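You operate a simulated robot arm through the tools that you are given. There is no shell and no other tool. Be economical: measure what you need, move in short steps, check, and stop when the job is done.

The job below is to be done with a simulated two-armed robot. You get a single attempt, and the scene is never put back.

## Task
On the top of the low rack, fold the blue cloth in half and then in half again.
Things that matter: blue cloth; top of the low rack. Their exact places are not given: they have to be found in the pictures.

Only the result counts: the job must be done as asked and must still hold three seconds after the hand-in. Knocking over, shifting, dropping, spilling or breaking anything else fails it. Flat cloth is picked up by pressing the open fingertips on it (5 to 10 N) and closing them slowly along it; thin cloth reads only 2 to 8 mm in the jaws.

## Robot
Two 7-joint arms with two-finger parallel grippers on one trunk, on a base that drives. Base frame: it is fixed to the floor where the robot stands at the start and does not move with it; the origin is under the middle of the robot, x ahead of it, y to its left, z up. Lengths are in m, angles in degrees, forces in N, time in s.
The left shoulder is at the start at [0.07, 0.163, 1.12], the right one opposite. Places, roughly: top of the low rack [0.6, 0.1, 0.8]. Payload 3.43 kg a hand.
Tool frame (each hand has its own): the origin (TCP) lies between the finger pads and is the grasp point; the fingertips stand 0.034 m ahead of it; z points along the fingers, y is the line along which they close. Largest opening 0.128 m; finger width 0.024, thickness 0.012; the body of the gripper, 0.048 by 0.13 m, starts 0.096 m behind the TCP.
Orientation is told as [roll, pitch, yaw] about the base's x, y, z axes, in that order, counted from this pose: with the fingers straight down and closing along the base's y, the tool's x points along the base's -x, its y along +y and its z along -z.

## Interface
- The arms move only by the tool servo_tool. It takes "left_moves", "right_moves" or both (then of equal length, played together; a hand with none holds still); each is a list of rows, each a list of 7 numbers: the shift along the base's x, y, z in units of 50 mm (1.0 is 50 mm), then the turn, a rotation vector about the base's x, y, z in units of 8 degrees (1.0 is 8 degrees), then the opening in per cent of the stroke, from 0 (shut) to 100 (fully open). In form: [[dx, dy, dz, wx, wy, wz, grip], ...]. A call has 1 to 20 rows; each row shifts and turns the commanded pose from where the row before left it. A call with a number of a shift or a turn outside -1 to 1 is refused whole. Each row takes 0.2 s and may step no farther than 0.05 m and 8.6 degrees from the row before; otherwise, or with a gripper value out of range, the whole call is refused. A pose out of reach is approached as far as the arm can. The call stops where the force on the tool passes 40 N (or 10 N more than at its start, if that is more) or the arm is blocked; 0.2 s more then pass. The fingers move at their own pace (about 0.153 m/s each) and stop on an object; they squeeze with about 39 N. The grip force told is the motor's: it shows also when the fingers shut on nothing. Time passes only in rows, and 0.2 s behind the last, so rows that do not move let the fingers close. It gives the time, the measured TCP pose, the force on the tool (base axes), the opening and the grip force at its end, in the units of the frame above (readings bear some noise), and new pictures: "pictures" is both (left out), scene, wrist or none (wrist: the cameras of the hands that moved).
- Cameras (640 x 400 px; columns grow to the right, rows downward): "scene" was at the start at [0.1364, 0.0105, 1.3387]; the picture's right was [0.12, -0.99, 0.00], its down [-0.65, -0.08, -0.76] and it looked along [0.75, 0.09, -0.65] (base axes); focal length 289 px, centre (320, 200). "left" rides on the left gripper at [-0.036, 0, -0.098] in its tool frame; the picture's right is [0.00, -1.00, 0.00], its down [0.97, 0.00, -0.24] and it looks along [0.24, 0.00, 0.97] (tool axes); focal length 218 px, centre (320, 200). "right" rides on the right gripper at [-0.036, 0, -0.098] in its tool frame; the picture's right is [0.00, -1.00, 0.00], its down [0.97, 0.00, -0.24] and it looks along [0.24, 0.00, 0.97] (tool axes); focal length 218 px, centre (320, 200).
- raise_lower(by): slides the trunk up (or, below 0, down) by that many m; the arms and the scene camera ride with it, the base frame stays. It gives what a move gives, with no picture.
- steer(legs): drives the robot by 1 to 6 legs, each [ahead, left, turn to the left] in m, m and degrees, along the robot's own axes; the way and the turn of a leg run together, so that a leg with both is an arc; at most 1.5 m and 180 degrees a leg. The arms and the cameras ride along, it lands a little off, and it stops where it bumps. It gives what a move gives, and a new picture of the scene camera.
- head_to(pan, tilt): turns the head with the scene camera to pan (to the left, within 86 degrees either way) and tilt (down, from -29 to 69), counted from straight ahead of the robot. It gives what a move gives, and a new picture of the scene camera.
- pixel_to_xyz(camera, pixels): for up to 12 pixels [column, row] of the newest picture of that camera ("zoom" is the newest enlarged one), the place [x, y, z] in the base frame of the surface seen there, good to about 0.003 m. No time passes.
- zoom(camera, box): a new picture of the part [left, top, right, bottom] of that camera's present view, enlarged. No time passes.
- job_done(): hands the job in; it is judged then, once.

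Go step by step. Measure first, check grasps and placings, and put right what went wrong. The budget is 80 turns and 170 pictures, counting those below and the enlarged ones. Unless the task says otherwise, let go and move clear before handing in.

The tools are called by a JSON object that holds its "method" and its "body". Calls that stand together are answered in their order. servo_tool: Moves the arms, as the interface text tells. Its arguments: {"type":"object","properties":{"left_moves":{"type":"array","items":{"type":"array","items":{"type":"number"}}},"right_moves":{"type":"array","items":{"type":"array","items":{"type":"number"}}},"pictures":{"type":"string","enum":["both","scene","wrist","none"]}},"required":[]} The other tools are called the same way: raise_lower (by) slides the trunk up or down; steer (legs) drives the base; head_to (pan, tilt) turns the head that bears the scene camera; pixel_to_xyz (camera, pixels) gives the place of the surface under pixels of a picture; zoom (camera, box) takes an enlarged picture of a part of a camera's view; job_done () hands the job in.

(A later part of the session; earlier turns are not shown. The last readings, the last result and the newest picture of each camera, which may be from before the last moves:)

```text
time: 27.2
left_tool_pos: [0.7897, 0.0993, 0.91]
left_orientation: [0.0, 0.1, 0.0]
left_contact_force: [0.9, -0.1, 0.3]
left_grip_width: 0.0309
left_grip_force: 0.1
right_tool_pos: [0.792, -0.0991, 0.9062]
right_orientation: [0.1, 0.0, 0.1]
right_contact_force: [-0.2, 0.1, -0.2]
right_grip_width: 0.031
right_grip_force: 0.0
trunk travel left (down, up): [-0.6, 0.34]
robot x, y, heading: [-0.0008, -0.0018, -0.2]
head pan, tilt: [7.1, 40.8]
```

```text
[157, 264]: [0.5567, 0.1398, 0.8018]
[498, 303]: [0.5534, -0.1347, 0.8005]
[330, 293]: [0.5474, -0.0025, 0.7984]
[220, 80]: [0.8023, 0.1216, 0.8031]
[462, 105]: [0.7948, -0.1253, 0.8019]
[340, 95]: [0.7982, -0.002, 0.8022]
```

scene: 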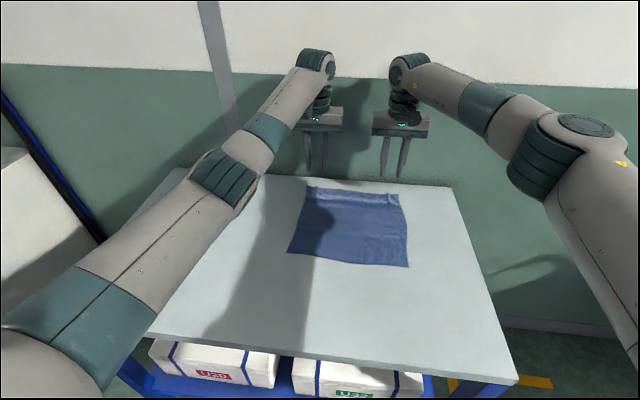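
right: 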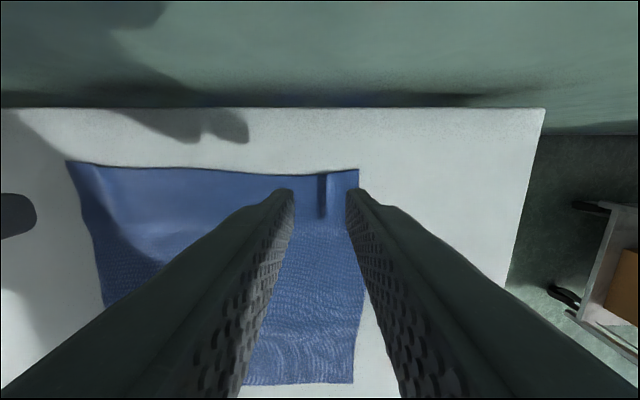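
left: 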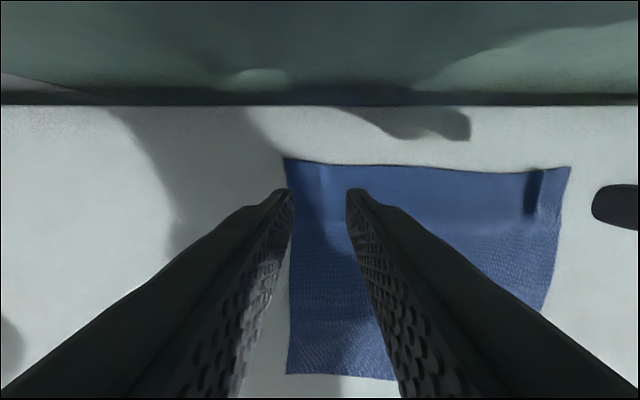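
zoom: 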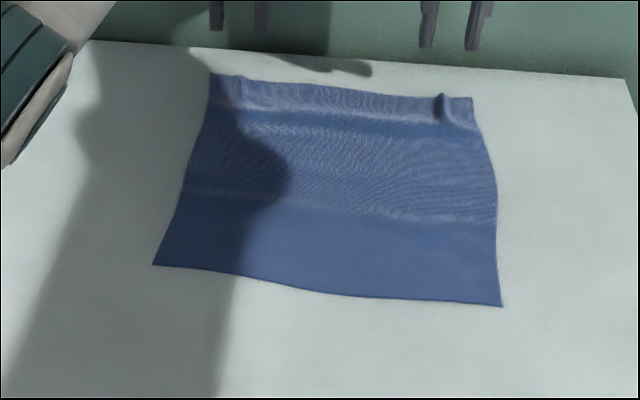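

The cloth is flat again (far edge x≈0.80, near edge ≈0.553) with small ridges standing at y≈±0.105. I go 12 mm further out so only ~9 mm of edge is bitten, and press.

{"method": "servo_tool", "body": {"left_moves": [[0.26, 0.08, -0.5, 0, 0, 0, 24], [0, 0, -0.5, 0, 0, 0, 24], [0, 0, -0.36, 0, 0, 0, 24], [0, 0, -0.06, 0, 0, 0, 24], [0, 0, -0.04, 0, 0, 0, 24], [0, 0, 0, 0, 0, 0, 24]], "right_moves": [[0.22, -0.04, -0.5, 0, 0, 0, 24], [0, 0, -0.5, 0, 0, 0, 24], [0, 0, -0.3, 0, 0, 0, 24], [0, 0, -0.06, 0, 0, 0, 24], [0, 0, -0.04, 0, 0, 0, 24], [0, 0, 0, 0, 0, 0, 24]], "pictures": "wrist"}}

```text
time: 28.6
left_tool_pos: [0.8036, 0.1054, 0.8361]
left_orientation: [0.0, 0.1, 0.0]
left_contact_force: [0.8, 0.5, -0.3]
left_grip_width: 0.0306
left_grip_force: 0.1
right_tool_pos: [0.8022, -0.1024, 0.8356]
right_orientation: [0.0, 0.0, 0.0]
right_contact_force: [-0.3, 0.6, 0.6]
right_grip_width: 0.0305
right_grip_force: 0.1
trunk travel left (down, up): [-0.6, 0.34]
robot x, y, heading: [-0.003, 0.0009, 0.2]
head pan, tilt: [7.1, 40.8]
```

right: 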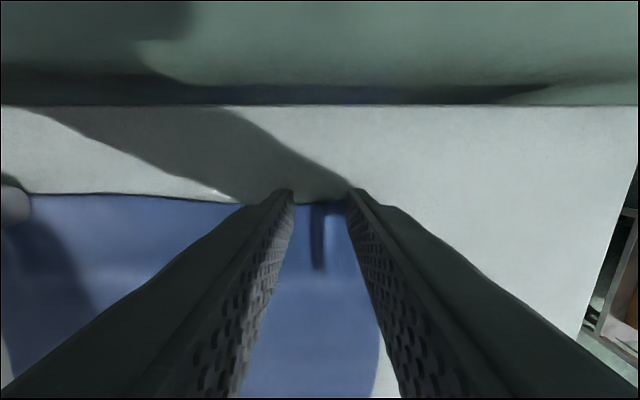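
left: 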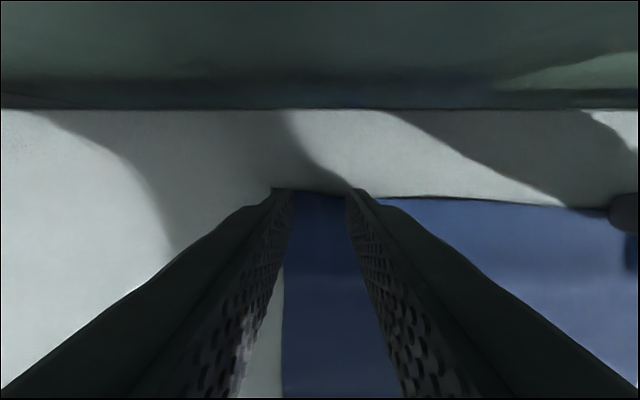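

The edge passes under the tips with about 9–13 mm overlap. I press a little lower and close slowly.

{"method": "servo_tool", "body": {"left_moves": [[0, 0, -0.05, 0, 0, 0, 24], [0, 0, 0, 0, 0, 0, 24]], "right_moves": [[0, 0, -0.05, 0, 0, 0, 24], [0, 0, 0, 0, 0, 0, 24]], "pictures": "none"}}

```text
time: 29.2
left_tool_pos: [0.8032, 0.1038, 0.8363]
left_orientation: [0.0, -0.1, 0.0]
left_contact_force: [1.5, 1.5, 9.6]
left_grip_width: 0.031
left_grip_force: 0.3
right_tool_pos: [0.8005, -0.1017, 0.8357]
right_orientation: [0.0, -0.1, 0.1]
right_contact_force: [0.4, 0.9, 0.5]
right_grip_width: 0.0307
right_grip_force: 0.0
trunk travel left (down, up): [-0.6, 0.34]
robot x, y, heading: [0.0037, -0.0013, -0.2]
head pan, tilt: [7.1, 40.8]
```

{"method": "servo_tool", "body": {"left_moves": [[0, 0, 0.0, 0, 0, 0, 24], [0, 0, 0, 0, 0, 0, 24]], "right_moves": [[0, 0, -0.03, 0, 0, 0, 24], [0, 0, 0, 0, 0, 0, 24]], "pictures": "none"}}

```text
time: 29.8
left_tool_pos: [0.8028, 0.1034, 0.8361]
left_orientation: [0.1, -0.1, 0.0]
left_contact_force: [2.6, 0.0, 10.6]
left_grip_width: 0.0308
left_grip_force: 0.7
right_tool_pos: [0.8004, -0.1029, 0.8355]
right_orientation: [0.0, -0.1, 0.0]
right_contact_force: [1.9, 0.8, 8.8]
right_grip_width: 0.0308
right_grip_force: 0.1
trunk travel left (down, up): [-0.6, 0.34]
robot x, y, heading: [-0.0033, -0.0015, 0.2]
head pan, tilt: [7.1, 40.8]
```

Pressing at 10.6 N and 8.8 N; I close both slowly.

{"method": "servo_tool", "body": {"left_moves": [[0, 0, 0, 0, 0, 0, 22], [0, 0, 0, 0, 0, 0, 20], [0, 0, 0, 0, 0, 0, 18], [0, 0, 0, 0, 0, 0, 16], [0, 0, 0, 0, 0, 0, 14], [0, 0, 0, 0, 0, 0, 12], [0, 0, 0, 0, 0, 0, 10], [0, 0, 0, 0, 0, 0, 8], [0, 0, 0, 0, 0, 0, 6], [0, 0, 0, 0, 0, 0, 4], [0, 0, 0, 0, 0, 0, 2], [0, 0, 0, 0, 0, 0, 0], [0, 0, 0, 0, 0, 0, 0], [0, 0, 0, 0, 0, 0, 0]], "right_moves": [[0, 0, 0, 0, 0, 0, 22], [0, 0, 0, 0, 0, 0, 20], [0, 0, 0, 0, 0, 0, 18], [0, 0, 0, 0, 0, 0, 16], [0, 0, 0, 0, 0, 0, 14], [0, 0, 0, 0, 0, 0, 12], [0, 0, 0, 0, 0, 0, 10], [0, 0, 0, 0, 0, 0, 8], [0, 0, 0, 0, 0, 0, 6], [0, 0, 0, 0, 0, 0, 4], [0, 0, 0, 0, 0, 0, 2], [0, 0, 0, 0, 0, 0, 0], [0, 0, 0, 0, 0, 0, 0], [0, 0, 0, 0, 0, 0, 0]], "pictures": "wrist"}}

```text
time: 32.8
left_tool_pos: [0.8021, 0.1031, 0.8363]
left_orientation: [-0.1, 0.0, -0.1]
left_contact_force: [-0.6, -15.9, 7.2]
left_grip_width: 0.0018
left_grip_force: 36.8
right_tool_pos: [0.8002, -0.1022, 0.8348]
right_orientation: [0.1, -0.2, 0.1]
right_contact_force: [0.5, 15.9, 15.0]
right_grip_width: 0.0018
right_grip_force: 37.1
trunk travel left (down, up): [-0.6, 0.34]
robot x, y, heading: [0.0008, 0.0027, -0.0]
head pan, tilt: [7.1, 40.8]
```

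right: 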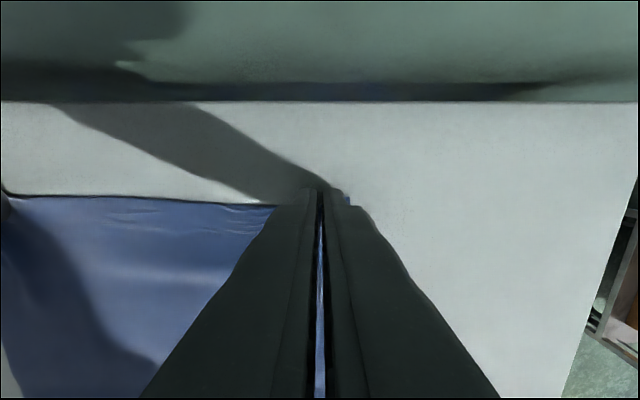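
left: 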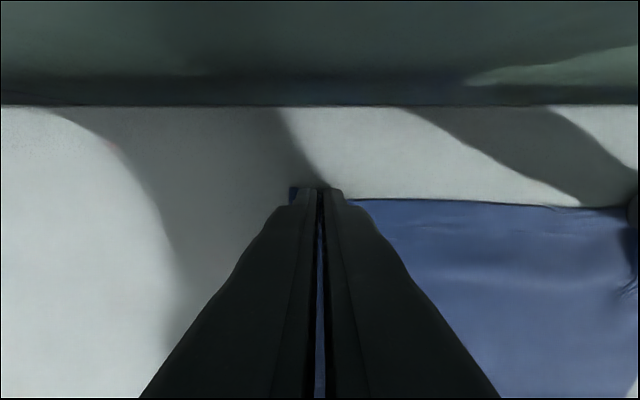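

Both jaws hold 1.8 mm with a small bite. I fold along a truer arc with more tilt, stopping at 140° to check.

{"method": "servo_tool", "body": {"left_moves": [[-0.04, -0.05, 0.34, 0, -0.4375, 0, 0], [-0.1, 0, 0.33, 0, -0.4375, 0, 0], [-0.18, 0, 0.31, 0, -0.4375, 0, 0], [-0.244, 0, 0.296, 0, -0.4375, 0, 0], [-0.27, 0, 0.27, 0, -0.4375, 0, 0], [-0.3, 0, 0.23, 0, -0.4375, 0, 0], [-0.32, 0, 0.18, 0, -0.4375, 0, 0], [-0.344, 0, 0.142, 0, -0.4375, 0, 0], [-0.37, 0, 0.08, 0, -0.4375, 0, 0], [-0.38, 0, 0.03, 0, -0.4375, 0, 0], [-0.384, 0, -0.02, 0, -0.4375, 0, 0], [-0.378, 0, -0.07, 0, -0.4375, 0, 0], [-0.36, 0, -0.14, 0, -0.4375, 0, 0], [-0.335, 0, -0.18, 0, -0.4375, 0, 0], [-0.31, 0, -0.22, 0, -0.4375, 0, 0], [-0.281, 0, -0.256, 0, -0.4375, 0, 0], [0, 0, 0, 0, 0, 0, 0]], "right_moves": [[-0.04, 0.05, 0.34, 0, -0.4375, 0, 0], [-0.1, 0, 0.33, 0, -0.4375, 0, 0], [-0.18, 0, 0.31, 0, -0.4375, 0, 0], [-0.244, 0, 0.296, 0, -0.4375, 0, 0], [-0.27, 0, 0.27, 0, -0.4375, 0, 0], [-0.3, 0, 0.23, 0, -0.4375, 0, 0], [-0.32, 0, 0.18, 0, -0.4375, 0, 0], [-0.344, 0, 0.142, 0, -0.4375, 0, 0], [-0.37, 0, 0.08, 0, -0.4375, 0, 0], [-0.38, 0, 0.03, 0, -0.4375, 0, 0], [-0.384, 0, -0.02, 0, -0.4375, 0, 0], [-0.378, 0, -0.07, 0, -0.4375, 0, 0], [-0.36, 0, -0.14, 0, -0.4375, 0, 0], [-0.335, 0, -0.18, 0, -0.4375, 0, 0], [-0.31, 0, -0.22, 0, -0.4375, 0, 0], [-0.281, 0, -0.256, 0, -0.4375, 0, 0], [0, 0, 0, 0, 0, 0, 0]]}}

{"method": "zoom", "body": {"camera": "scene", "box": [240, 160, 450, 300]}}

```text
time: 36.4
left_tool_pos: [0.599, 0.0946, 0.9718]
left_orientation: [1.6, -63.3, -1.5]
left_contact_force: [-4.7, -33.8, -12.2]
left_grip_width: 0.0018
left_grip_force: 36.5
right_tool_pos: [0.5718, -0.106, 0.9069]
right_orientation: [1.4, -56.4, -0.9]
right_contact_force: [4.1, 32.6, 11.6]
right_grip_width: 0.0019
right_grip_force: 36.4
trunk travel left (down, up): [-0.6, 0.34]
robot x, y, heading: [-0.0008, -0.0001, 0.1]
head pan, tilt: [7.1, 40.8]
```

scene: 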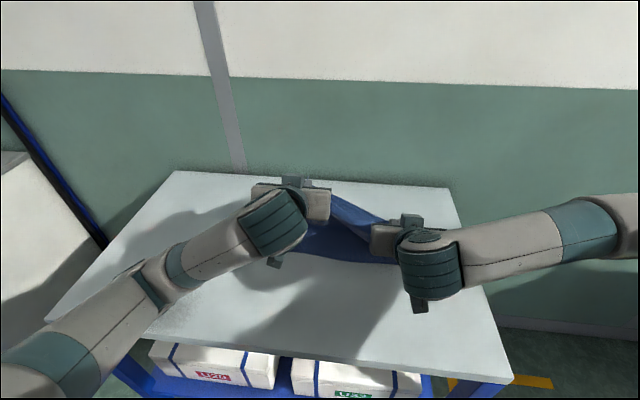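
right: 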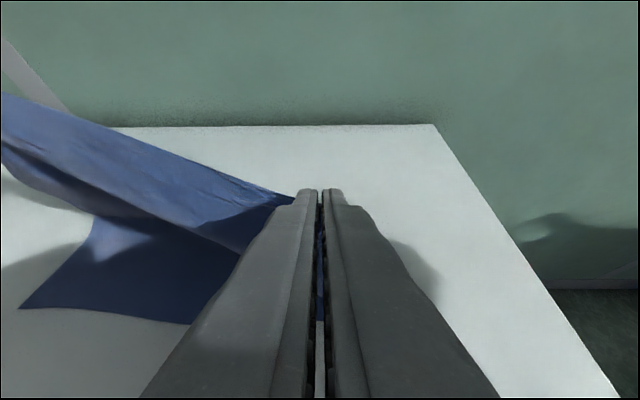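
left: 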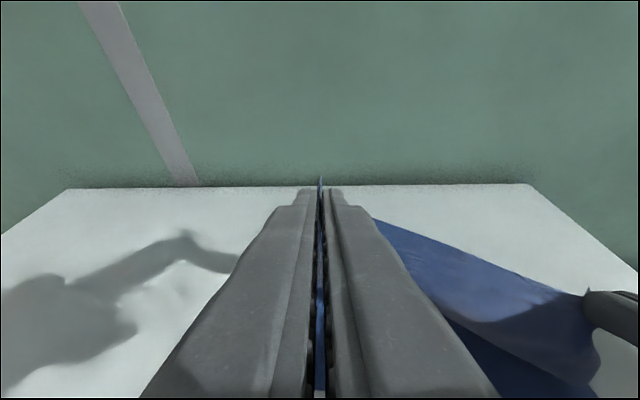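

```text
2.86 times, centred on (345, 230) of scene
```

zoom: 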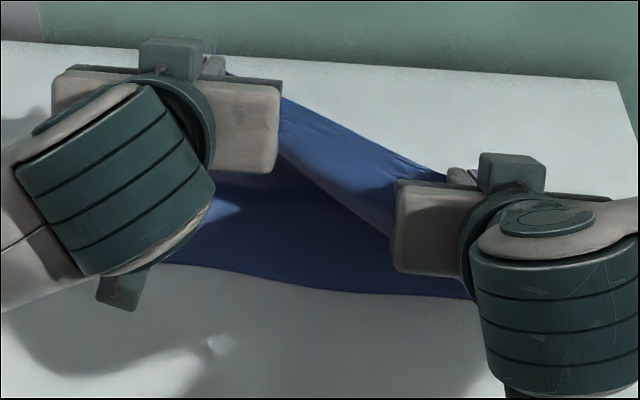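

The left arm again runs off beyond about −48° tilt (z 0.972). I back the left tilt to −40°, keeping the grip.

{"method": "servo_tool", "body": {"left_moves": [[0.04, 0, 0.02, 0, 0.5, 0, 0], [0.04, 0, 0.02, 0, 0.5, 0, 0], [0.04, 0, 0.02, 0, 0.5, 0, 0], [0.04, 0, 0.02, 0, 0.5, 0, 0], [0, 0, 0, 0, 0, 0, 0]]}}

{"method": "zoom", "body": {"camera": "scene", "box": [240, 160, 450, 300]}}

```text
time: 36.8
left_tool_pos: [0.5946, 0.1046, 0.973]
left_orientation: [2.5, -61.3, -2.0]
left_contact_force: [-3.4, -29.2, -11.2]
left_grip_width: 0.0021
left_grip_force: 36.4
right_tool_pos: [0.5659, -0.0944, 0.907]
right_orientation: [2.4, -56.9, -0.5]
right_contact_force: [4.8, 28.9, 10.0]
right_grip_width: 0.0015
right_grip_force: 37.0
trunk travel left (down, up): [-0.6, 0.34]
robot x, y, heading: [-0.0002, -0.0008, 0.1]
head pan, tilt: [7.1, 40.8]
stopped in row 1 (right hand): the force on the tool passed its limit (the readings are from after the stop); the commanded pose is now the measured one
```

scene: 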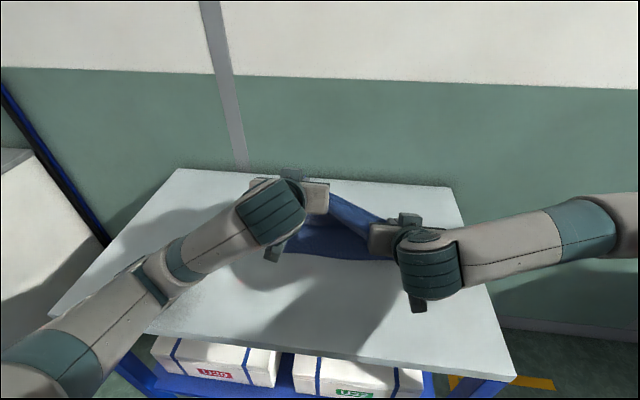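
left: 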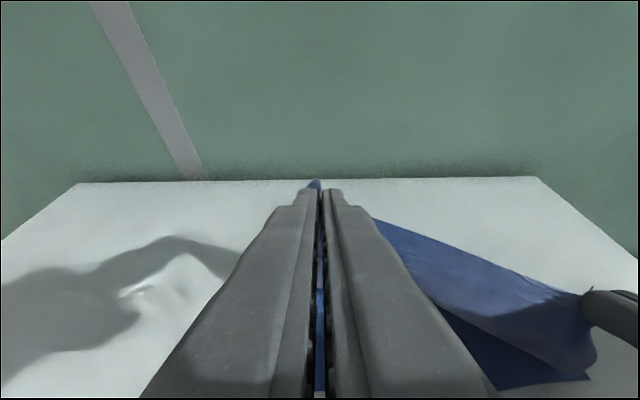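

```text
2.86 times, centred on (345, 230) of scene
```

zoom: 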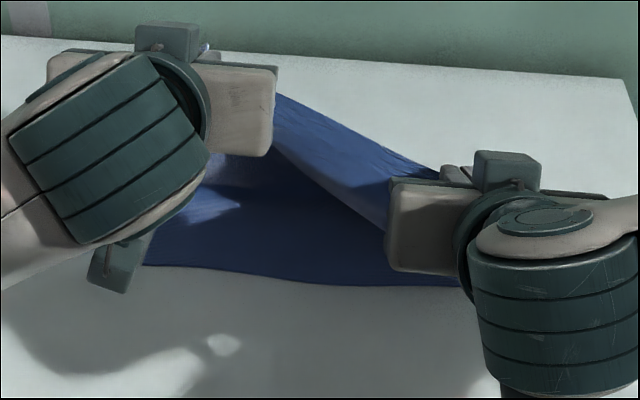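

The cloth is taut between the uneven hands and the call stopped. I bring the left hand down level with the right while untilting it.

{"method": "servo_tool", "body": {"left_moves": [[-0.05, -0.03, -0.2, -0.05, 0.5, 0.03, 0], [-0.05, -0.03, -0.2, -0.05, 0.5, 0.03, 0], [-0.05, -0.02, -0.24, -0.05, 0.5, 0.03, 0], [-0.05, 0, -0.24, -0.05, 0.5, 0.03, 0], [-0.05, 0, -0.24, -0.05, 0.4, 0.03, 0], [-0.05, 0, -0.24, -0.05, 0.3, 0.03, 0], [0, 0, 0, 0, 0, 0, 0]], "right_moves": [[0.02, 0, 0.02, -0.05, 0.25, 0, 0], [0.02, 0, 0.02, -0.05, 0.25, 0, 0], [0.02, 0, 0.02, -0.05, 0.25, 0, 0], [0.02, -0.03, 0, -0.05, 0.25, 0, 0], [0.02, -0.03, 0, -0.05, 0.25, 0, 0], [0.02, -0.04, 0, -0.05, 0.25, 0, 0], [0, 0, 0, 0, 0, 0, 0]]}}

{"method": "zoom", "body": {"camera": "scene", "box": [240, 160, 450, 300]}}

```text
time: 38.4
left_tool_pos: [0.5858, 0.108, 0.8973]
left_orientation: [-1.8, -38.7, 3.1]
left_contact_force: [-0.6, -15.4, 1.1]
left_grip_width: 0.0018
left_grip_force: 36.6
right_tool_pos: [0.5782, -0.0982, 0.9052]
right_orientation: [-2.5, -44.2, 2.7]
right_contact_force: [0.3, 15.7, -0.4]
right_grip_width: 0.0019
right_grip_force: 36.3
trunk travel left (down, up): [-0.6, 0.34]
robot x, y, heading: [-0.0, 0.0013, 0.4]
head pan, tilt: [7.1, 40.8]
```

scene: 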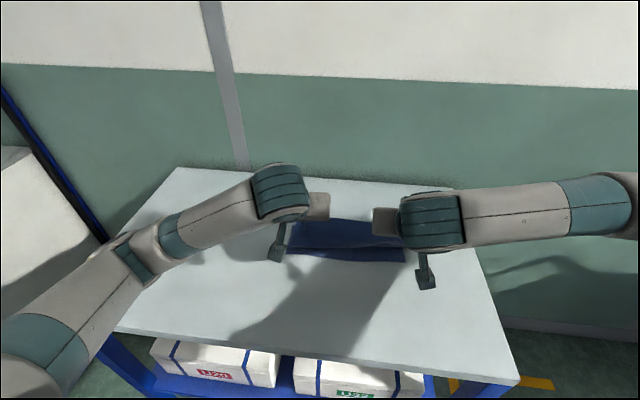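
right: 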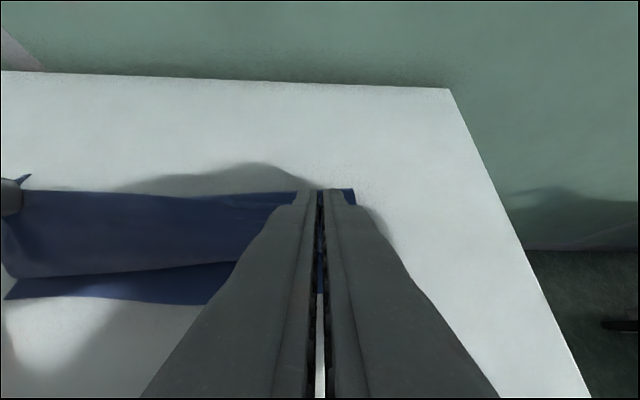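
left: 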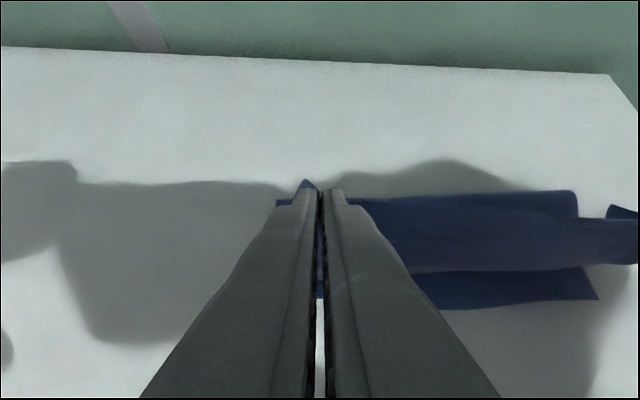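

```text
2.86 times, centred on (345, 230) of scene
```

zoom: 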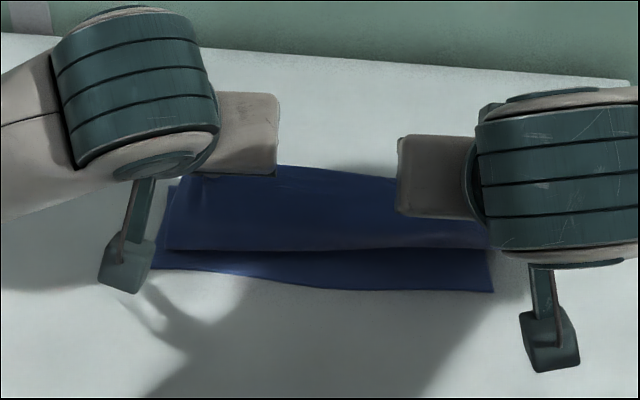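

Both hands are level again and grips hold. I measure the sheet's profile and the bottom layer.

{"method": "pixel_to_xyz", "body": {"camera": "left", "pixels": [[450, 199], [450, 215], [450, 235], [450, 255], [450, 268], [450, 290], [595, 294], [430, 304]]}}

{"method": "pixel_to_xyz", "body": {"camera": "right", "pixels": [[150, 193], [150, 210], [150, 230], [150, 250], [150, 265], [150, 292], [10, 292]]}}

```text
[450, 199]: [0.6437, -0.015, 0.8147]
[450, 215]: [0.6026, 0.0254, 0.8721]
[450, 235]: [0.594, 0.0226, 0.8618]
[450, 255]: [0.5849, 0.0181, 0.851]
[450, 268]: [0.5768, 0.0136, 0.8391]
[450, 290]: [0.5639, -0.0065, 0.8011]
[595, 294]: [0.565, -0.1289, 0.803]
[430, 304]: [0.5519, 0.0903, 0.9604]
```

```text
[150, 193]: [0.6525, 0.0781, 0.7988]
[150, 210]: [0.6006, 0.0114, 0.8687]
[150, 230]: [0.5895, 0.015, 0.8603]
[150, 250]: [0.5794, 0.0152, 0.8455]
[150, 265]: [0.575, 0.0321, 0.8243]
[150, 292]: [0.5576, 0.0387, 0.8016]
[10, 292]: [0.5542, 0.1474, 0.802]
```

The edge hangs at (0.605, 0.873), fold crest near x≈0.65 and near edge at 0.555. I swing the edge toward the robot and release on the move so it carries over and falls flat, then rise clear.

{"method": "servo_tool", "body": {"left_moves": [[0.2, -0.05, 0.05, 0, 0, 0, 0], [0.2, -0.03, 0.05, 0, 0, 0, 0], [-0.7, 0, -0.2, 0, 0, 0, 0], [-0.95, 0, -0.15, 0, 0, 0, 60], [-0.5, 0, 0.6, 0, 0.6, 0, 60], [0, 0.2, 0.8, 0, 0.8, 0, 60], [0, 0.4, 0.8, 0, 0.8, 0, 60], [0, 0.6, 0.6, 0, 0.8, 0, 60], [0, 0.6, 0.4, 0, 0.8, 0, 60]], "right_moves": [[0.26, 0.02, 0.03, 0, 0, 0, 0], [0.26, 0, 0.03, 0, 0, 0, 0], [-0.7, 0, -0.2, 0, 0, 0, 0], [-0.95, 0, -0.15, 0, 0, 0, 60], [-0.5, 0, 0.6, 0, 0.6, 0, 60], [0, -0.2, 0.8, 0, 0.8, 0, 60], [0, -0.4, 0.8, 0, 0.8, 0, 60], [0, -0.6, 0.6, 0, 0.8, 0, 60], [0, -0.6, 0.4, 0, 0.8, 0, 60]]}}

{"method": "zoom", "body": {"camera": "scene", "box": [240, 160, 450, 300]}}

```text
time: 40.4
left_tool_pos: [0.4998, 0.1915, 1.0472]
left_orientation: [0.0, -8.3, 2.4]
left_contact_force: [0.1, 0.1, 0.2]
left_grip_width: 0.0767
left_grip_force: 0.1
right_tool_pos: [0.4976, -0.188, 1.0518]
right_orientation: [-1.0, -13.7, 2.0]
right_contact_force: [1.0, 0.0, -0.6]
right_grip_width: 0.0768
right_grip_force: 0.1
trunk travel left (down, up): [-0.6, 0.34]
robot x, y, heading: [0.0001, 0.0041, 0.4]
head pan, tilt: [7.1, 40.8]
```

scene: 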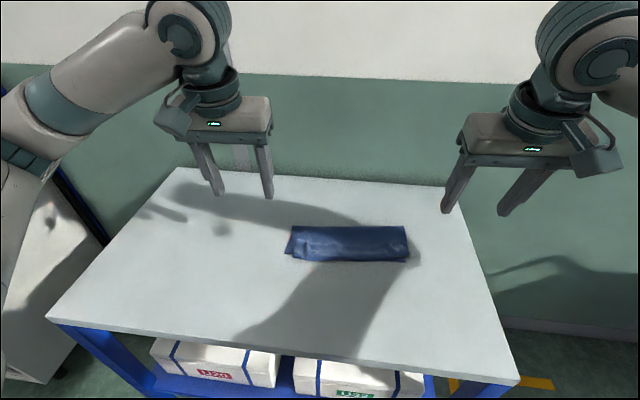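
right: 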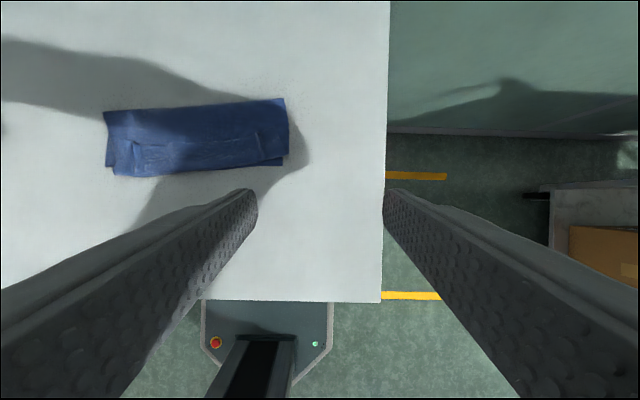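
left: 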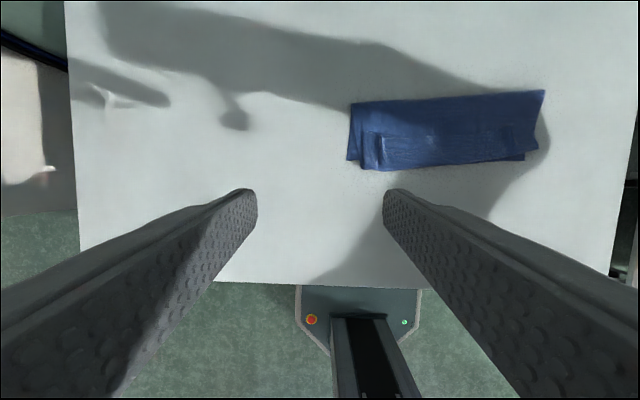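

```text
2.86 times, centred on (345, 230) of scene
```

zoom: 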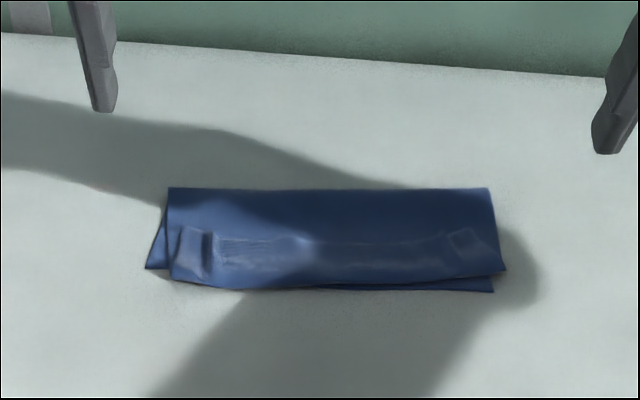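

The cloth is now folded into a strip. I look closer to see whether the edge is rolled back and where the layers end.

{"method": "pixel_to_xyz", "body": {"camera": "zoom", "pixels": [[172, 192], [330, 194], [485, 194], [150, 265], [490, 289], [175, 275], [240, 284], [330, 282], [500, 268], [330, 230], [330, 255], [215, 235]]}}

{"method": "zoom", "body": {"camera": "left", "box": [330, 70, 570, 220]}}

{"method": "zoom", "body": {"camera": "right", "box": [80, 70, 320, 220]}}

```text
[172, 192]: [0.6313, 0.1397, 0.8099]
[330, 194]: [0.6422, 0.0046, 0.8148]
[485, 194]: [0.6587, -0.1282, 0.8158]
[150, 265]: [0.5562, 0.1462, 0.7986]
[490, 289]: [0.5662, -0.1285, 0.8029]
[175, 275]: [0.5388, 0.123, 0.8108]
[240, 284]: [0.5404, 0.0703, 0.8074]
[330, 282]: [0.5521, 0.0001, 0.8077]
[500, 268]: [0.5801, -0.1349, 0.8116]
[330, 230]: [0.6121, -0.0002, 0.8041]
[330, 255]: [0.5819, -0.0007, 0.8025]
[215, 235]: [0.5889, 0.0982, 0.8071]
```

```text
2.67 times, centred on (450, 145) of left
```

zoom: 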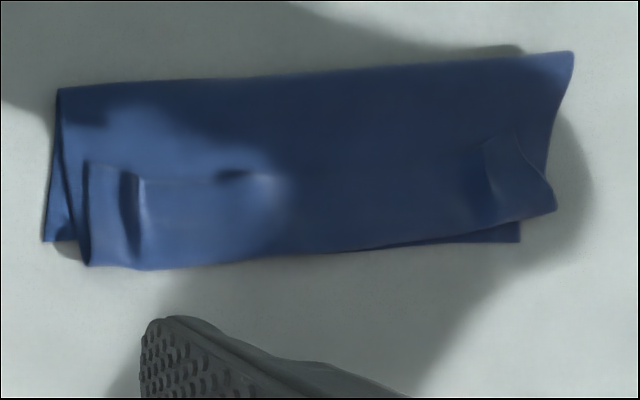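

```text
2.67 times, centred on (200, 145) of right
```

zoom: 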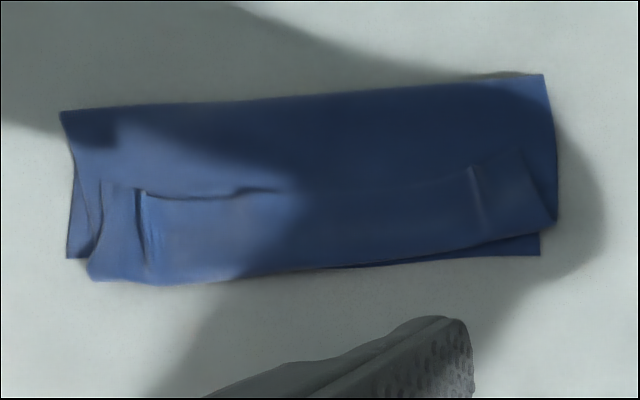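

The far edge is rolled back on top (seam at x≈0.59), so the fold isn't clean. I'll regrip that flap with the jaws turned to close along x, so the sheet can leave the fingertips freely; first I measure the seam.

{"method": "pixel_to_xyz", "body": {"camera": "zoom", "pixels": [[160, 196], [160, 188], [240, 190], [240, 215], [240, 265], [350, 190], [350, 215], [420, 188], [420, 210], [475, 180], [138, 200], [525, 180]]}}

{"method": "servo_tool", "body": {"left_moves": [[0, 0, 0, 0, 1, 0, 40], [0, 0, 0, 0, 0, -1, 30], [0, 0, 0, 0, 0, -1, 30], [0, 0, 0, 0, 0, -1, 30], [0, 0, 0, 0, 0, -1, 30], [0, 0, 0, 0, 0, -1, 30], [0, 0, 0, 0, 0, -1, 30], [0, 0, 0, 0, 0, -1, 30], [0, 0, 0, 0, 0, -1, 30], [0, 0, 0, 0, 0, -1, 30], [0, 0, 0, 0, 0, -1, 30], [0, 0, 0, 0, 0, -1, 30], [0, 0, 0, 0, 0, -0.5, 30], [0, 0, 0, 0, 0, 0, 30]], "right_moves": [[0, 0, 0, 0, 0.85, 0, 40], [0, 0, 0, 0, 0.85, 0, 30], [0, 0, 0, 0, 0, 1, 30], [0, 0, 0, 0, 0, 1, 30], [0, 0, 0, 0, 0, 1, 30], [0, 0, 0, 0, 0, 1, 30], [0, 0, 0, 0, 0, 1, 30], [0, 0, 0, 0, 0, 1, 30], [0, 0, 0, 0, 0, 1, 30], [0, 0, 0, 0, 0, 1, 30], [0, 0, 0, 0, 0, 1, 30], [0, 0, 0, 0, 0, 1, 30], [0, 0, 0, 0, 0, 1, 30], [0, 0, 0, 0, 0, 0, 30]]}}

```text
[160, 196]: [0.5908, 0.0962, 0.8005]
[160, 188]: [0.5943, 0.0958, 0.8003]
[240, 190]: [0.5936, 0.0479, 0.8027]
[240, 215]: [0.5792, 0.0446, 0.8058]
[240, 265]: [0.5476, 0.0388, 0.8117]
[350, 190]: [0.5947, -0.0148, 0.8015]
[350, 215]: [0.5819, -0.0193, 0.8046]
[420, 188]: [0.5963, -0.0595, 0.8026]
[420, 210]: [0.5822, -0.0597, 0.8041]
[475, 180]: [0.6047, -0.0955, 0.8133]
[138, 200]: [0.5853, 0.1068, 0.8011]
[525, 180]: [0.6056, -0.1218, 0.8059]
```

```text
time: 43.4
left_tool_pos: [0.4992, 0.1923, 1.045]
left_orientation: [0.2, -0.2, -89.6]
left_contact_force: [-0.5, 0.6, -0.7]
left_grip_width: 0.0383
left_grip_force: 0.0
right_tool_pos: [0.4369, -0.1512, 1.0474]
right_orientation: [-0.7, -0.3, 89.8]
right_contact_force: [0.7, 0.5, 0.3]
right_grip_width: 0.0384
right_grip_force: 0.0
right hand out of reach, approached as far as the arm can: row 12, 13
trunk travel left (down, up): [-0.6, 0.34]
robot x, y, heading: [-0.0016, -0.002, 0.1]
head pan, tilt: [7.1, 40.8]
```

scene: 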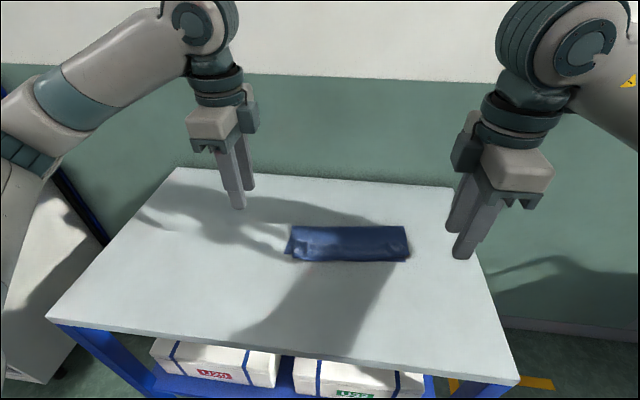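
right: 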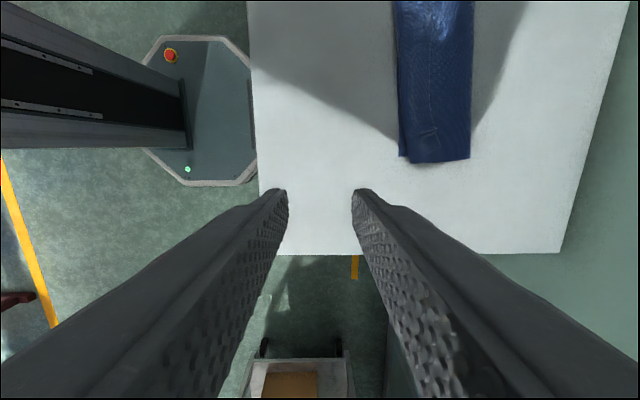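
left: 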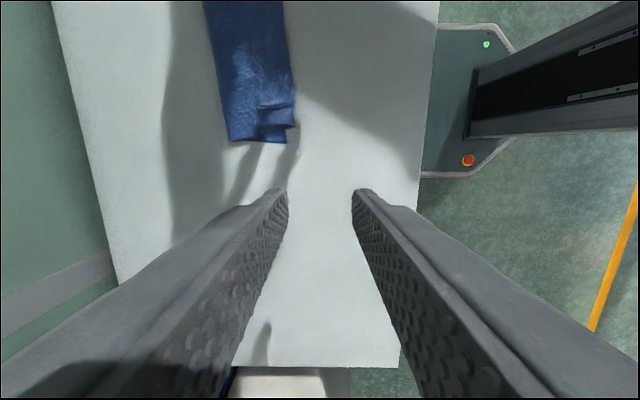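

Both jaws are turned; the right shows a reach limit at its near place, which should go away further out. I move both above the rolled flap (y≈±0.066, x≈0.573) with narrowed jaws.

{"method": "servo_tool", "body": {"left_moves": [[0.297, -0.501, -0.7, 0, 0, 0, 14], [0.297, -0.501, -0.7, 0, 0, 0, 14], [0.297, -0.501, -0.7, 0, 0, 0, 14], [0.297, -0.501, -0.7, 0, 0, 0, 14], [0.297, -0.501, -0.7, 0, 0, 0, 14], [0, 0, 0, 0, 0, 0, 14]], "right_moves": [[0.304, 0.484, -0.72, 0, 0, 0, 14], [0.304, 0.484, -0.72, 0, 0, 0, 14], [0.304, 0.484, -0.72, 0, 0, 0, 14], [0.304, 0.484, -0.72, 0, 0, 0, 14], [0.304, 0.484, -0.72, 0, 0, 0, 14], [0, 0, 0, 0, 0, 0, 14]]}}

```text
time: 44.8
left_tool_pos: [0.5727, 0.066, 0.8683]
left_orientation: [0.1, -0.5, -89.5]
left_contact_force: [-0.9, 0.8, 0.1]
left_grip_width: 0.0182
left_grip_force: 0.1
right_tool_pos: [0.4588, -0.0992, 0.9785]
right_orientation: [-0.7, -0.1, 89.6]
right_contact_force: [0.3, -0.1, 0.5]
right_grip_width: 0.0181
right_grip_force: 0.1
right hand out of reach, approached as far as the arm can: row 1, 2, 3, 4, 5
trunk travel left (down, up): [-0.6, 0.34]
robot x, y, heading: [-0.0003, 0.0014, 0.4]
head pan, tilt: [7.1, 40.8]
```

scene: 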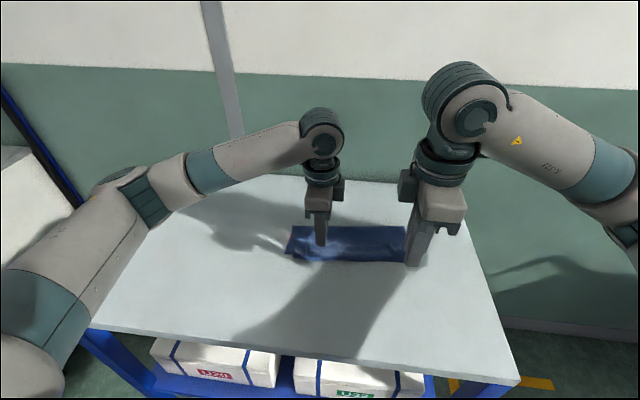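
right: 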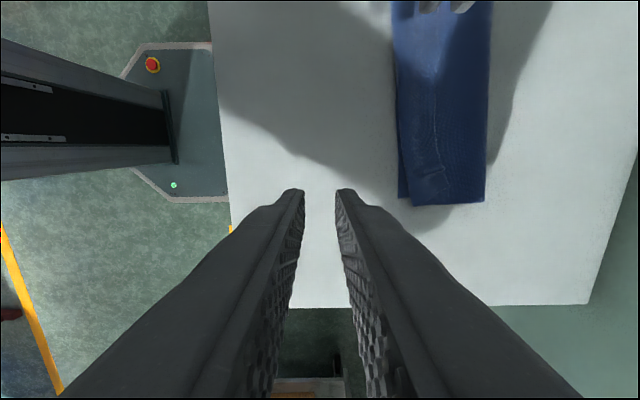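
left: 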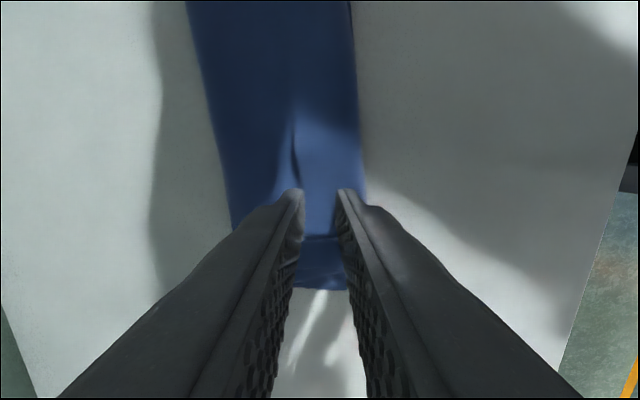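

Left is in place, but the right arm is at a joint limit at yaw +90. I take it aside and turn it to yaw −90 instead.

{"method": "servo_tool", "body": {"right_moves": [[0, -0.5, 0.8, 0, 0, -1, 14], [0, -0.5, 0.8, 0, 0, -1, 14], [0, -0.5, 0.8, 0, 0, -1, 14], [0, -0.5, 0.8, 0, 0, -1, 14], [0, 0, 0, 0, 0, -1, 14], [0, 0, 0, 0, 0, -1, 14], [0, 0, 0, 0, 0, -1, 14], [0, 0, 0, 0, 0, -1, 14], [0, 0, 0, 0, 0, -1, 14], [0, 0, 0, 0, 0, -1, 14], [0, 0, 0, 0, 0, -1, 14], [0, 0, 0, 0, 0, -1, 14], [0, 0, 0, 0, 0, -1, 14], [0, 0, 0, 0, 0, -1, 14], [0, 0, 0, 0, 0, -1, 14], [0, 0, 0, 0, 0, -1, 14], [0, 0, 0, 0, 0, -1, 14], [0, 0, 0, 0, 0, -1, 14], [0, 0, 0, 0, 0, -1, 14], [0, 0, 0, 0, 0, -1, 14]], "pictures": "none"}}

{"method": "servo_tool", "body": {"right_moves": [[0, 0, 0, 0, 0, -1, 14], [0, 0, 0, 0, 0, -1, 14], [0, 0, 0, 0, 0, -0.5, 14], [0, 0.5, -0.5, 0, 0, 0, 14], [0, 0.5, -0.5, 0, 0, 0, 14], [0, 0.5, -0.6, 0, 0, 0, 14], [0, 0.5, -0.7, 0, 0, 0, 14], [0, 0, -0.8, 0, 0, 0, 14], [0, 0, 0, 0, 0, 0, 14]]}}

```text
time: 49.0
left_tool_pos: [0.5758, 0.0648, 0.8691]
left_orientation: [0.3, -0.2, -89.5]
left_contact_force: [0.0, -0.2, 0.1]
left_grip_width: 0.018
left_grip_force: 0.1
right_tool_pos: [0.4585, -0.2035, 1.1372]
right_orientation: [-0.7, -0.2, -70.2]
right_contact_force: [0.5, -0.5, 0.2]
right_grip_width: 0.0179
right_grip_force: 0.1
trunk travel left (down, up): [-0.6, 0.34]
robot x, y, heading: [-0.0017, 0.0031, 0.4]
head pan, tilt: [7.1, 40.8]
```

```text
time: 51.0
left_tool_pos: [0.5738, 0.0649, 0.8704]
left_orientation: [0.2, -0.3, -89.6]
left_contact_force: [0.1, 0.4, 0.1]
left_grip_width: 0.0178
left_grip_force: 0.1
right_tool_pos: [0.4584, -0.1013, 0.9816]
right_orientation: [-0.6, -0.2, -90.2]
right_contact_force: [-1.1, 0.1, 0.5]
right_grip_width: 0.018
right_grip_force: 0.1
trunk travel left (down, up): [-0.6, 0.34]
robot x, y, heading: [0.0048, 0.0023, 0.3]
head pan, tilt: [7.1, 40.8]
```

scene: 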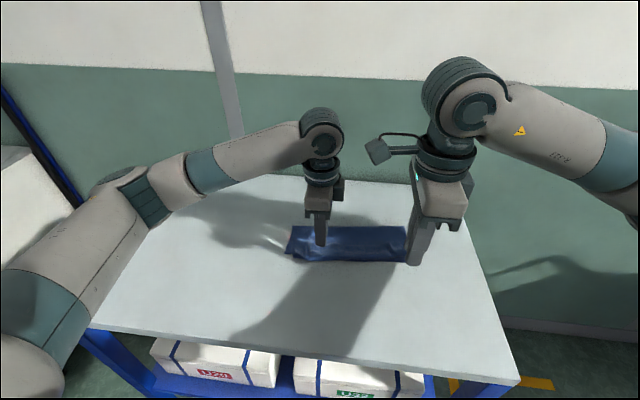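
right: 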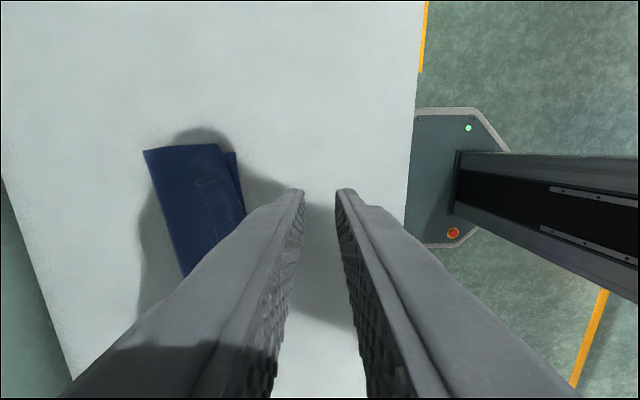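

The right arm works at yaw −90; it just needs shifting to x≈0.573, y≈−0.066.

{"method": "servo_tool", "body": {"right_moves": [[0.58, 0.175, -0.4, 0, 0, 0, 14], [0.58, 0.175, -0.5, 0, 0, 0, 14], [0.58, 0.175, -0.6, 0, 0, 0, 14], [0.58, 0.175, -0.7, 0, 0, 0, 14], [0, 0, 0, 0, 0, 0, 14]], "pictures": "wrist"}}

{"method": "zoom", "body": {"camera": "right", "box": [160, 100, 480, 300]}}

{"method": "zoom", "body": {"camera": "left", "box": [160, 100, 480, 300]}}

```text
time: 52.2
left_tool_pos: [0.5739, 0.0641, 0.8688]
left_orientation: [0.1, -0.4, -89.3]
left_contact_force: [9.0, 5.2, -3.9]
left_grip_width: 0.0178
left_grip_force: 0.0
right_tool_pos: [0.5742, -0.0658, 0.8762]
right_orientation: [-0.6, -0.1, -89.9]
right_contact_force: [-10.2, -5.2, 4.1]
right_grip_width: 0.0179
right_grip_force: 0.1
trunk travel left (down, up): [-0.6, 0.34]
robot x, y, heading: [-0.0011, -0.0002, 0.3]
head pan, tilt: [7.1, 40.8]
```

right: 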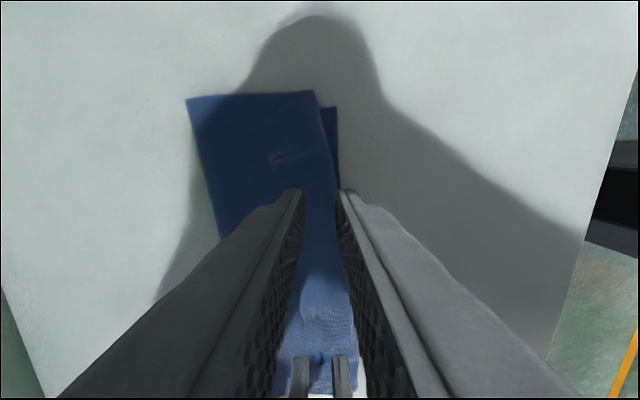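

```text
2.00 times, centred on (320, 200) of right
```

zoom: 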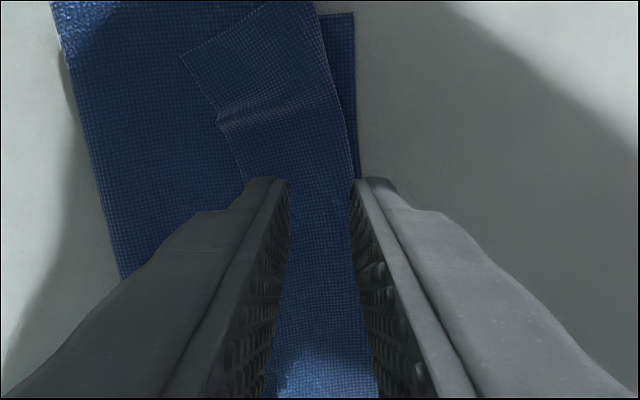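

```text
2.00 times, centred on (320, 200) of left
```

zoom: 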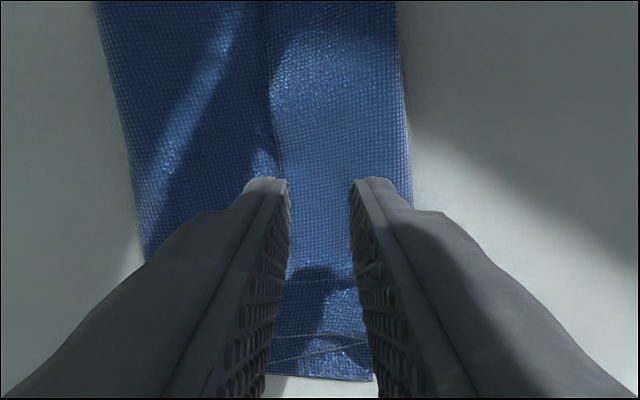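

The hands nearly touch (±10 N opposed), so I spread them to y≈±0.081, set each over the flap and lower to just above it.

{"method": "servo_tool", "body": {"left_moves": [[-0.06, 0.32, 0, 0, 0, 0, 11], [0, 0, -0.25, 0, 0, 0, 11], [0, 0, -0.2, 0, 0, 0, 11], [0, 0, 0, 0, 0, 0, 11]], "right_moves": [[0.12, -0.32, 0, 0, 0, 0, 11], [0, 0, -0.3, 0, 0, 0, 11], [0, 0, -0.28, 0, 0, 0, 11], [0, 0, 0, 0, 0, 0, 11]], "pictures": "wrist"}}

{"method": "zoom", "body": {"camera": "right", "box": [160, 100, 480, 300]}}

{"method": "zoom", "body": {"camera": "left", "box": [160, 100, 480, 300]}}

```text
time: 53.2
left_tool_pos: [0.5705, 0.0818, 0.8477]
left_orientation: [0.2, -0.4, -89.5]
left_contact_force: [-0.7, -0.4, 0.0]
left_grip_width: 0.014
left_grip_force: 0.0
right_tool_pos: [0.5815, -0.083, 0.8461]
right_orientation: [-0.6, -0.2, -90.1]
right_contact_force: [-0.6, 0.4, 0.4]
right_grip_width: 0.0139
right_grip_force: 0.1
trunk travel left (down, up): [-0.6, 0.34]
robot x, y, heading: [0.0008, -0.0016, 0.1]
head pan, tilt: [7.1, 40.8]
```

right: 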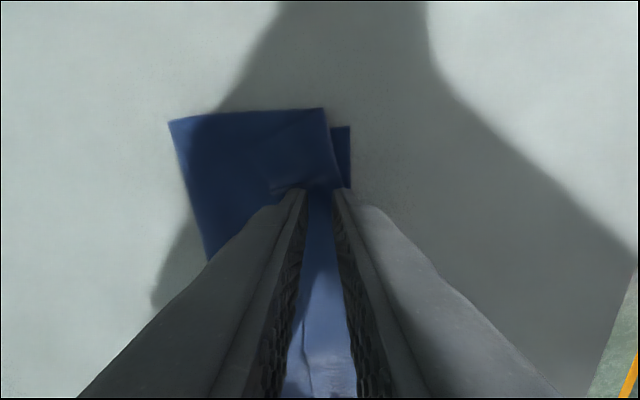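
left: 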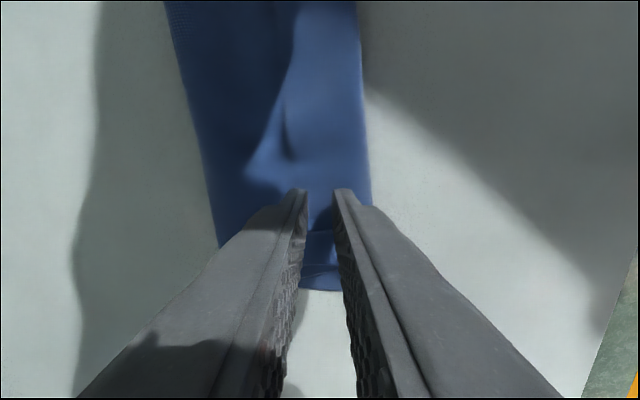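

```text
2.00 times, centred on (320, 200) of right
```

zoom: 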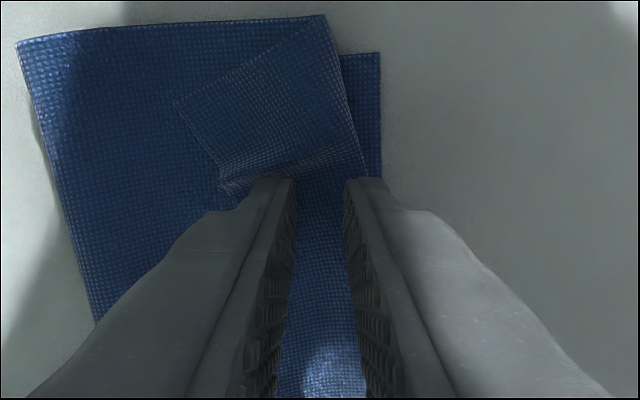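

```text
2.00 times, centred on (320, 200) of left
```

zoom: 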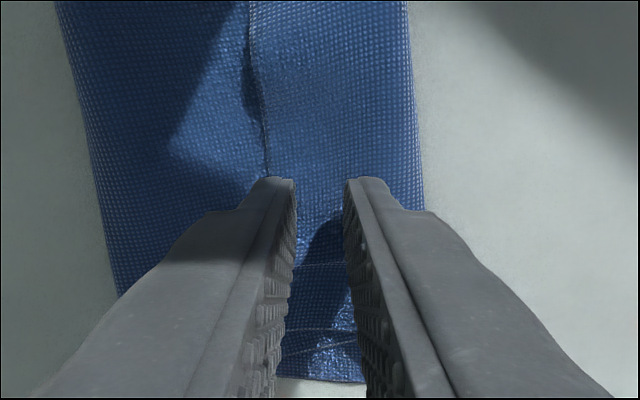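

The left +x finger sits right on the flap's edge (zoom col 265), so I shift it 5 mm toward the robot; the right is well placed. Then I creep to contact.

{"method": "servo_tool", "body": {"left_moves": [[-0.1, 0, 0, 0, 0, 0, 11], [0, 0, -0.08, 0, 0, 0, 11], [0, 0, -0.04, 0, 0, 0, 11], [0, 0, 0, 0, 0, 0, 11]], "right_moves": [[0, 0, 0, 0, 0, 0, 11], [0, 0, -0.06, 0, 0, 0, 11], [0, 0, -0.04, 0, 0, 0, 11], [0, 0, 0, 0, 0, 0, 11]], "pictures": "none"}}

```text
time: 54.2
left_tool_pos: [0.5659, 0.082, 0.8401]
left_orientation: [0.3, -0.4, -89.6]
left_contact_force: [0.3, -0.4, 0.1]
left_grip_width: 0.0141
left_grip_force: 0.0
right_tool_pos: [0.5807, -0.0828, 0.8395]
right_orientation: [-0.7, -0.1, -90.0]
right_contact_force: [-0.6, 0.4, 0.7]
right_grip_width: 0.0143
right_grip_force: 0.0
trunk travel left (down, up): [-0.6, 0.34]
robot x, y, heading: [-0.0015, -0.0003, 0.3]
head pan, tilt: [7.1, 40.8]
```

No contact yet; two more millimetre steps.

{"method": "servo_tool", "body": {"left_moves": [[0, 0, -0.03, 0, 0, 0, 11], [0, 0, -0.03, 0, 0, 0, 11], [0, 0, 0, 0, 0, 0, 11]], "right_moves": [[0, 0, -0.03, 0, 0, 0, 11], [0, 0, -0.03, 0, 0, 0, 11], [0, 0, 0, 0, 0, 0, 11]], "pictures": "none"}}

```text
time: 55.0
left_tool_pos: [0.5655, 0.0826, 0.8396]
left_orientation: [0.2, -0.2, -89.6]
left_contact_force: [0.5, 0.5, -0.5]
left_grip_width: 0.014
left_grip_force: 0.1
right_tool_pos: [0.5798, -0.0809, 0.837]
right_orientation: [-0.6, -0.2, -90.1]
right_contact_force: [1.3, 1.2, 3.9]
right_grip_width: 0.0139
right_grip_force: 0.0
trunk travel left (down, up): [-0.6, 0.34]
robot x, y, heading: [0.001, 0.0, 0.3]
head pan, tilt: [7.1, 40.8]
```

Right touches at 4 N. I lower the left 1.5 mm and close both slowly.

{"method": "servo_tool", "body": {"left_moves": [[0, 0, -0.04, 0, 0, 0, 11], [0, 0, 0, 0, 0, 0, 11]], "pictures": "none"}}

```text
time: 55.6
left_tool_pos: [0.5656, 0.0824, 0.8373]
left_orientation: [0.3, -0.4, -89.7]
left_contact_force: [-1.0, 1.9, 3.7]
left_grip_width: 0.0141
left_grip_force: 0.1
right_tool_pos: [0.5782, -0.0823, 0.8374]
right_orientation: [-0.6, -0.1, -90.2]
right_contact_force: [0.7, -0.5, 4.5]
right_grip_width: 0.014
right_grip_force: 0.1
trunk travel left (down, up): [-0.6, 0.34]
robot x, y, heading: [-0.0001, -0.0003, 0.4]
head pan, tilt: [7.1, 40.8]
```

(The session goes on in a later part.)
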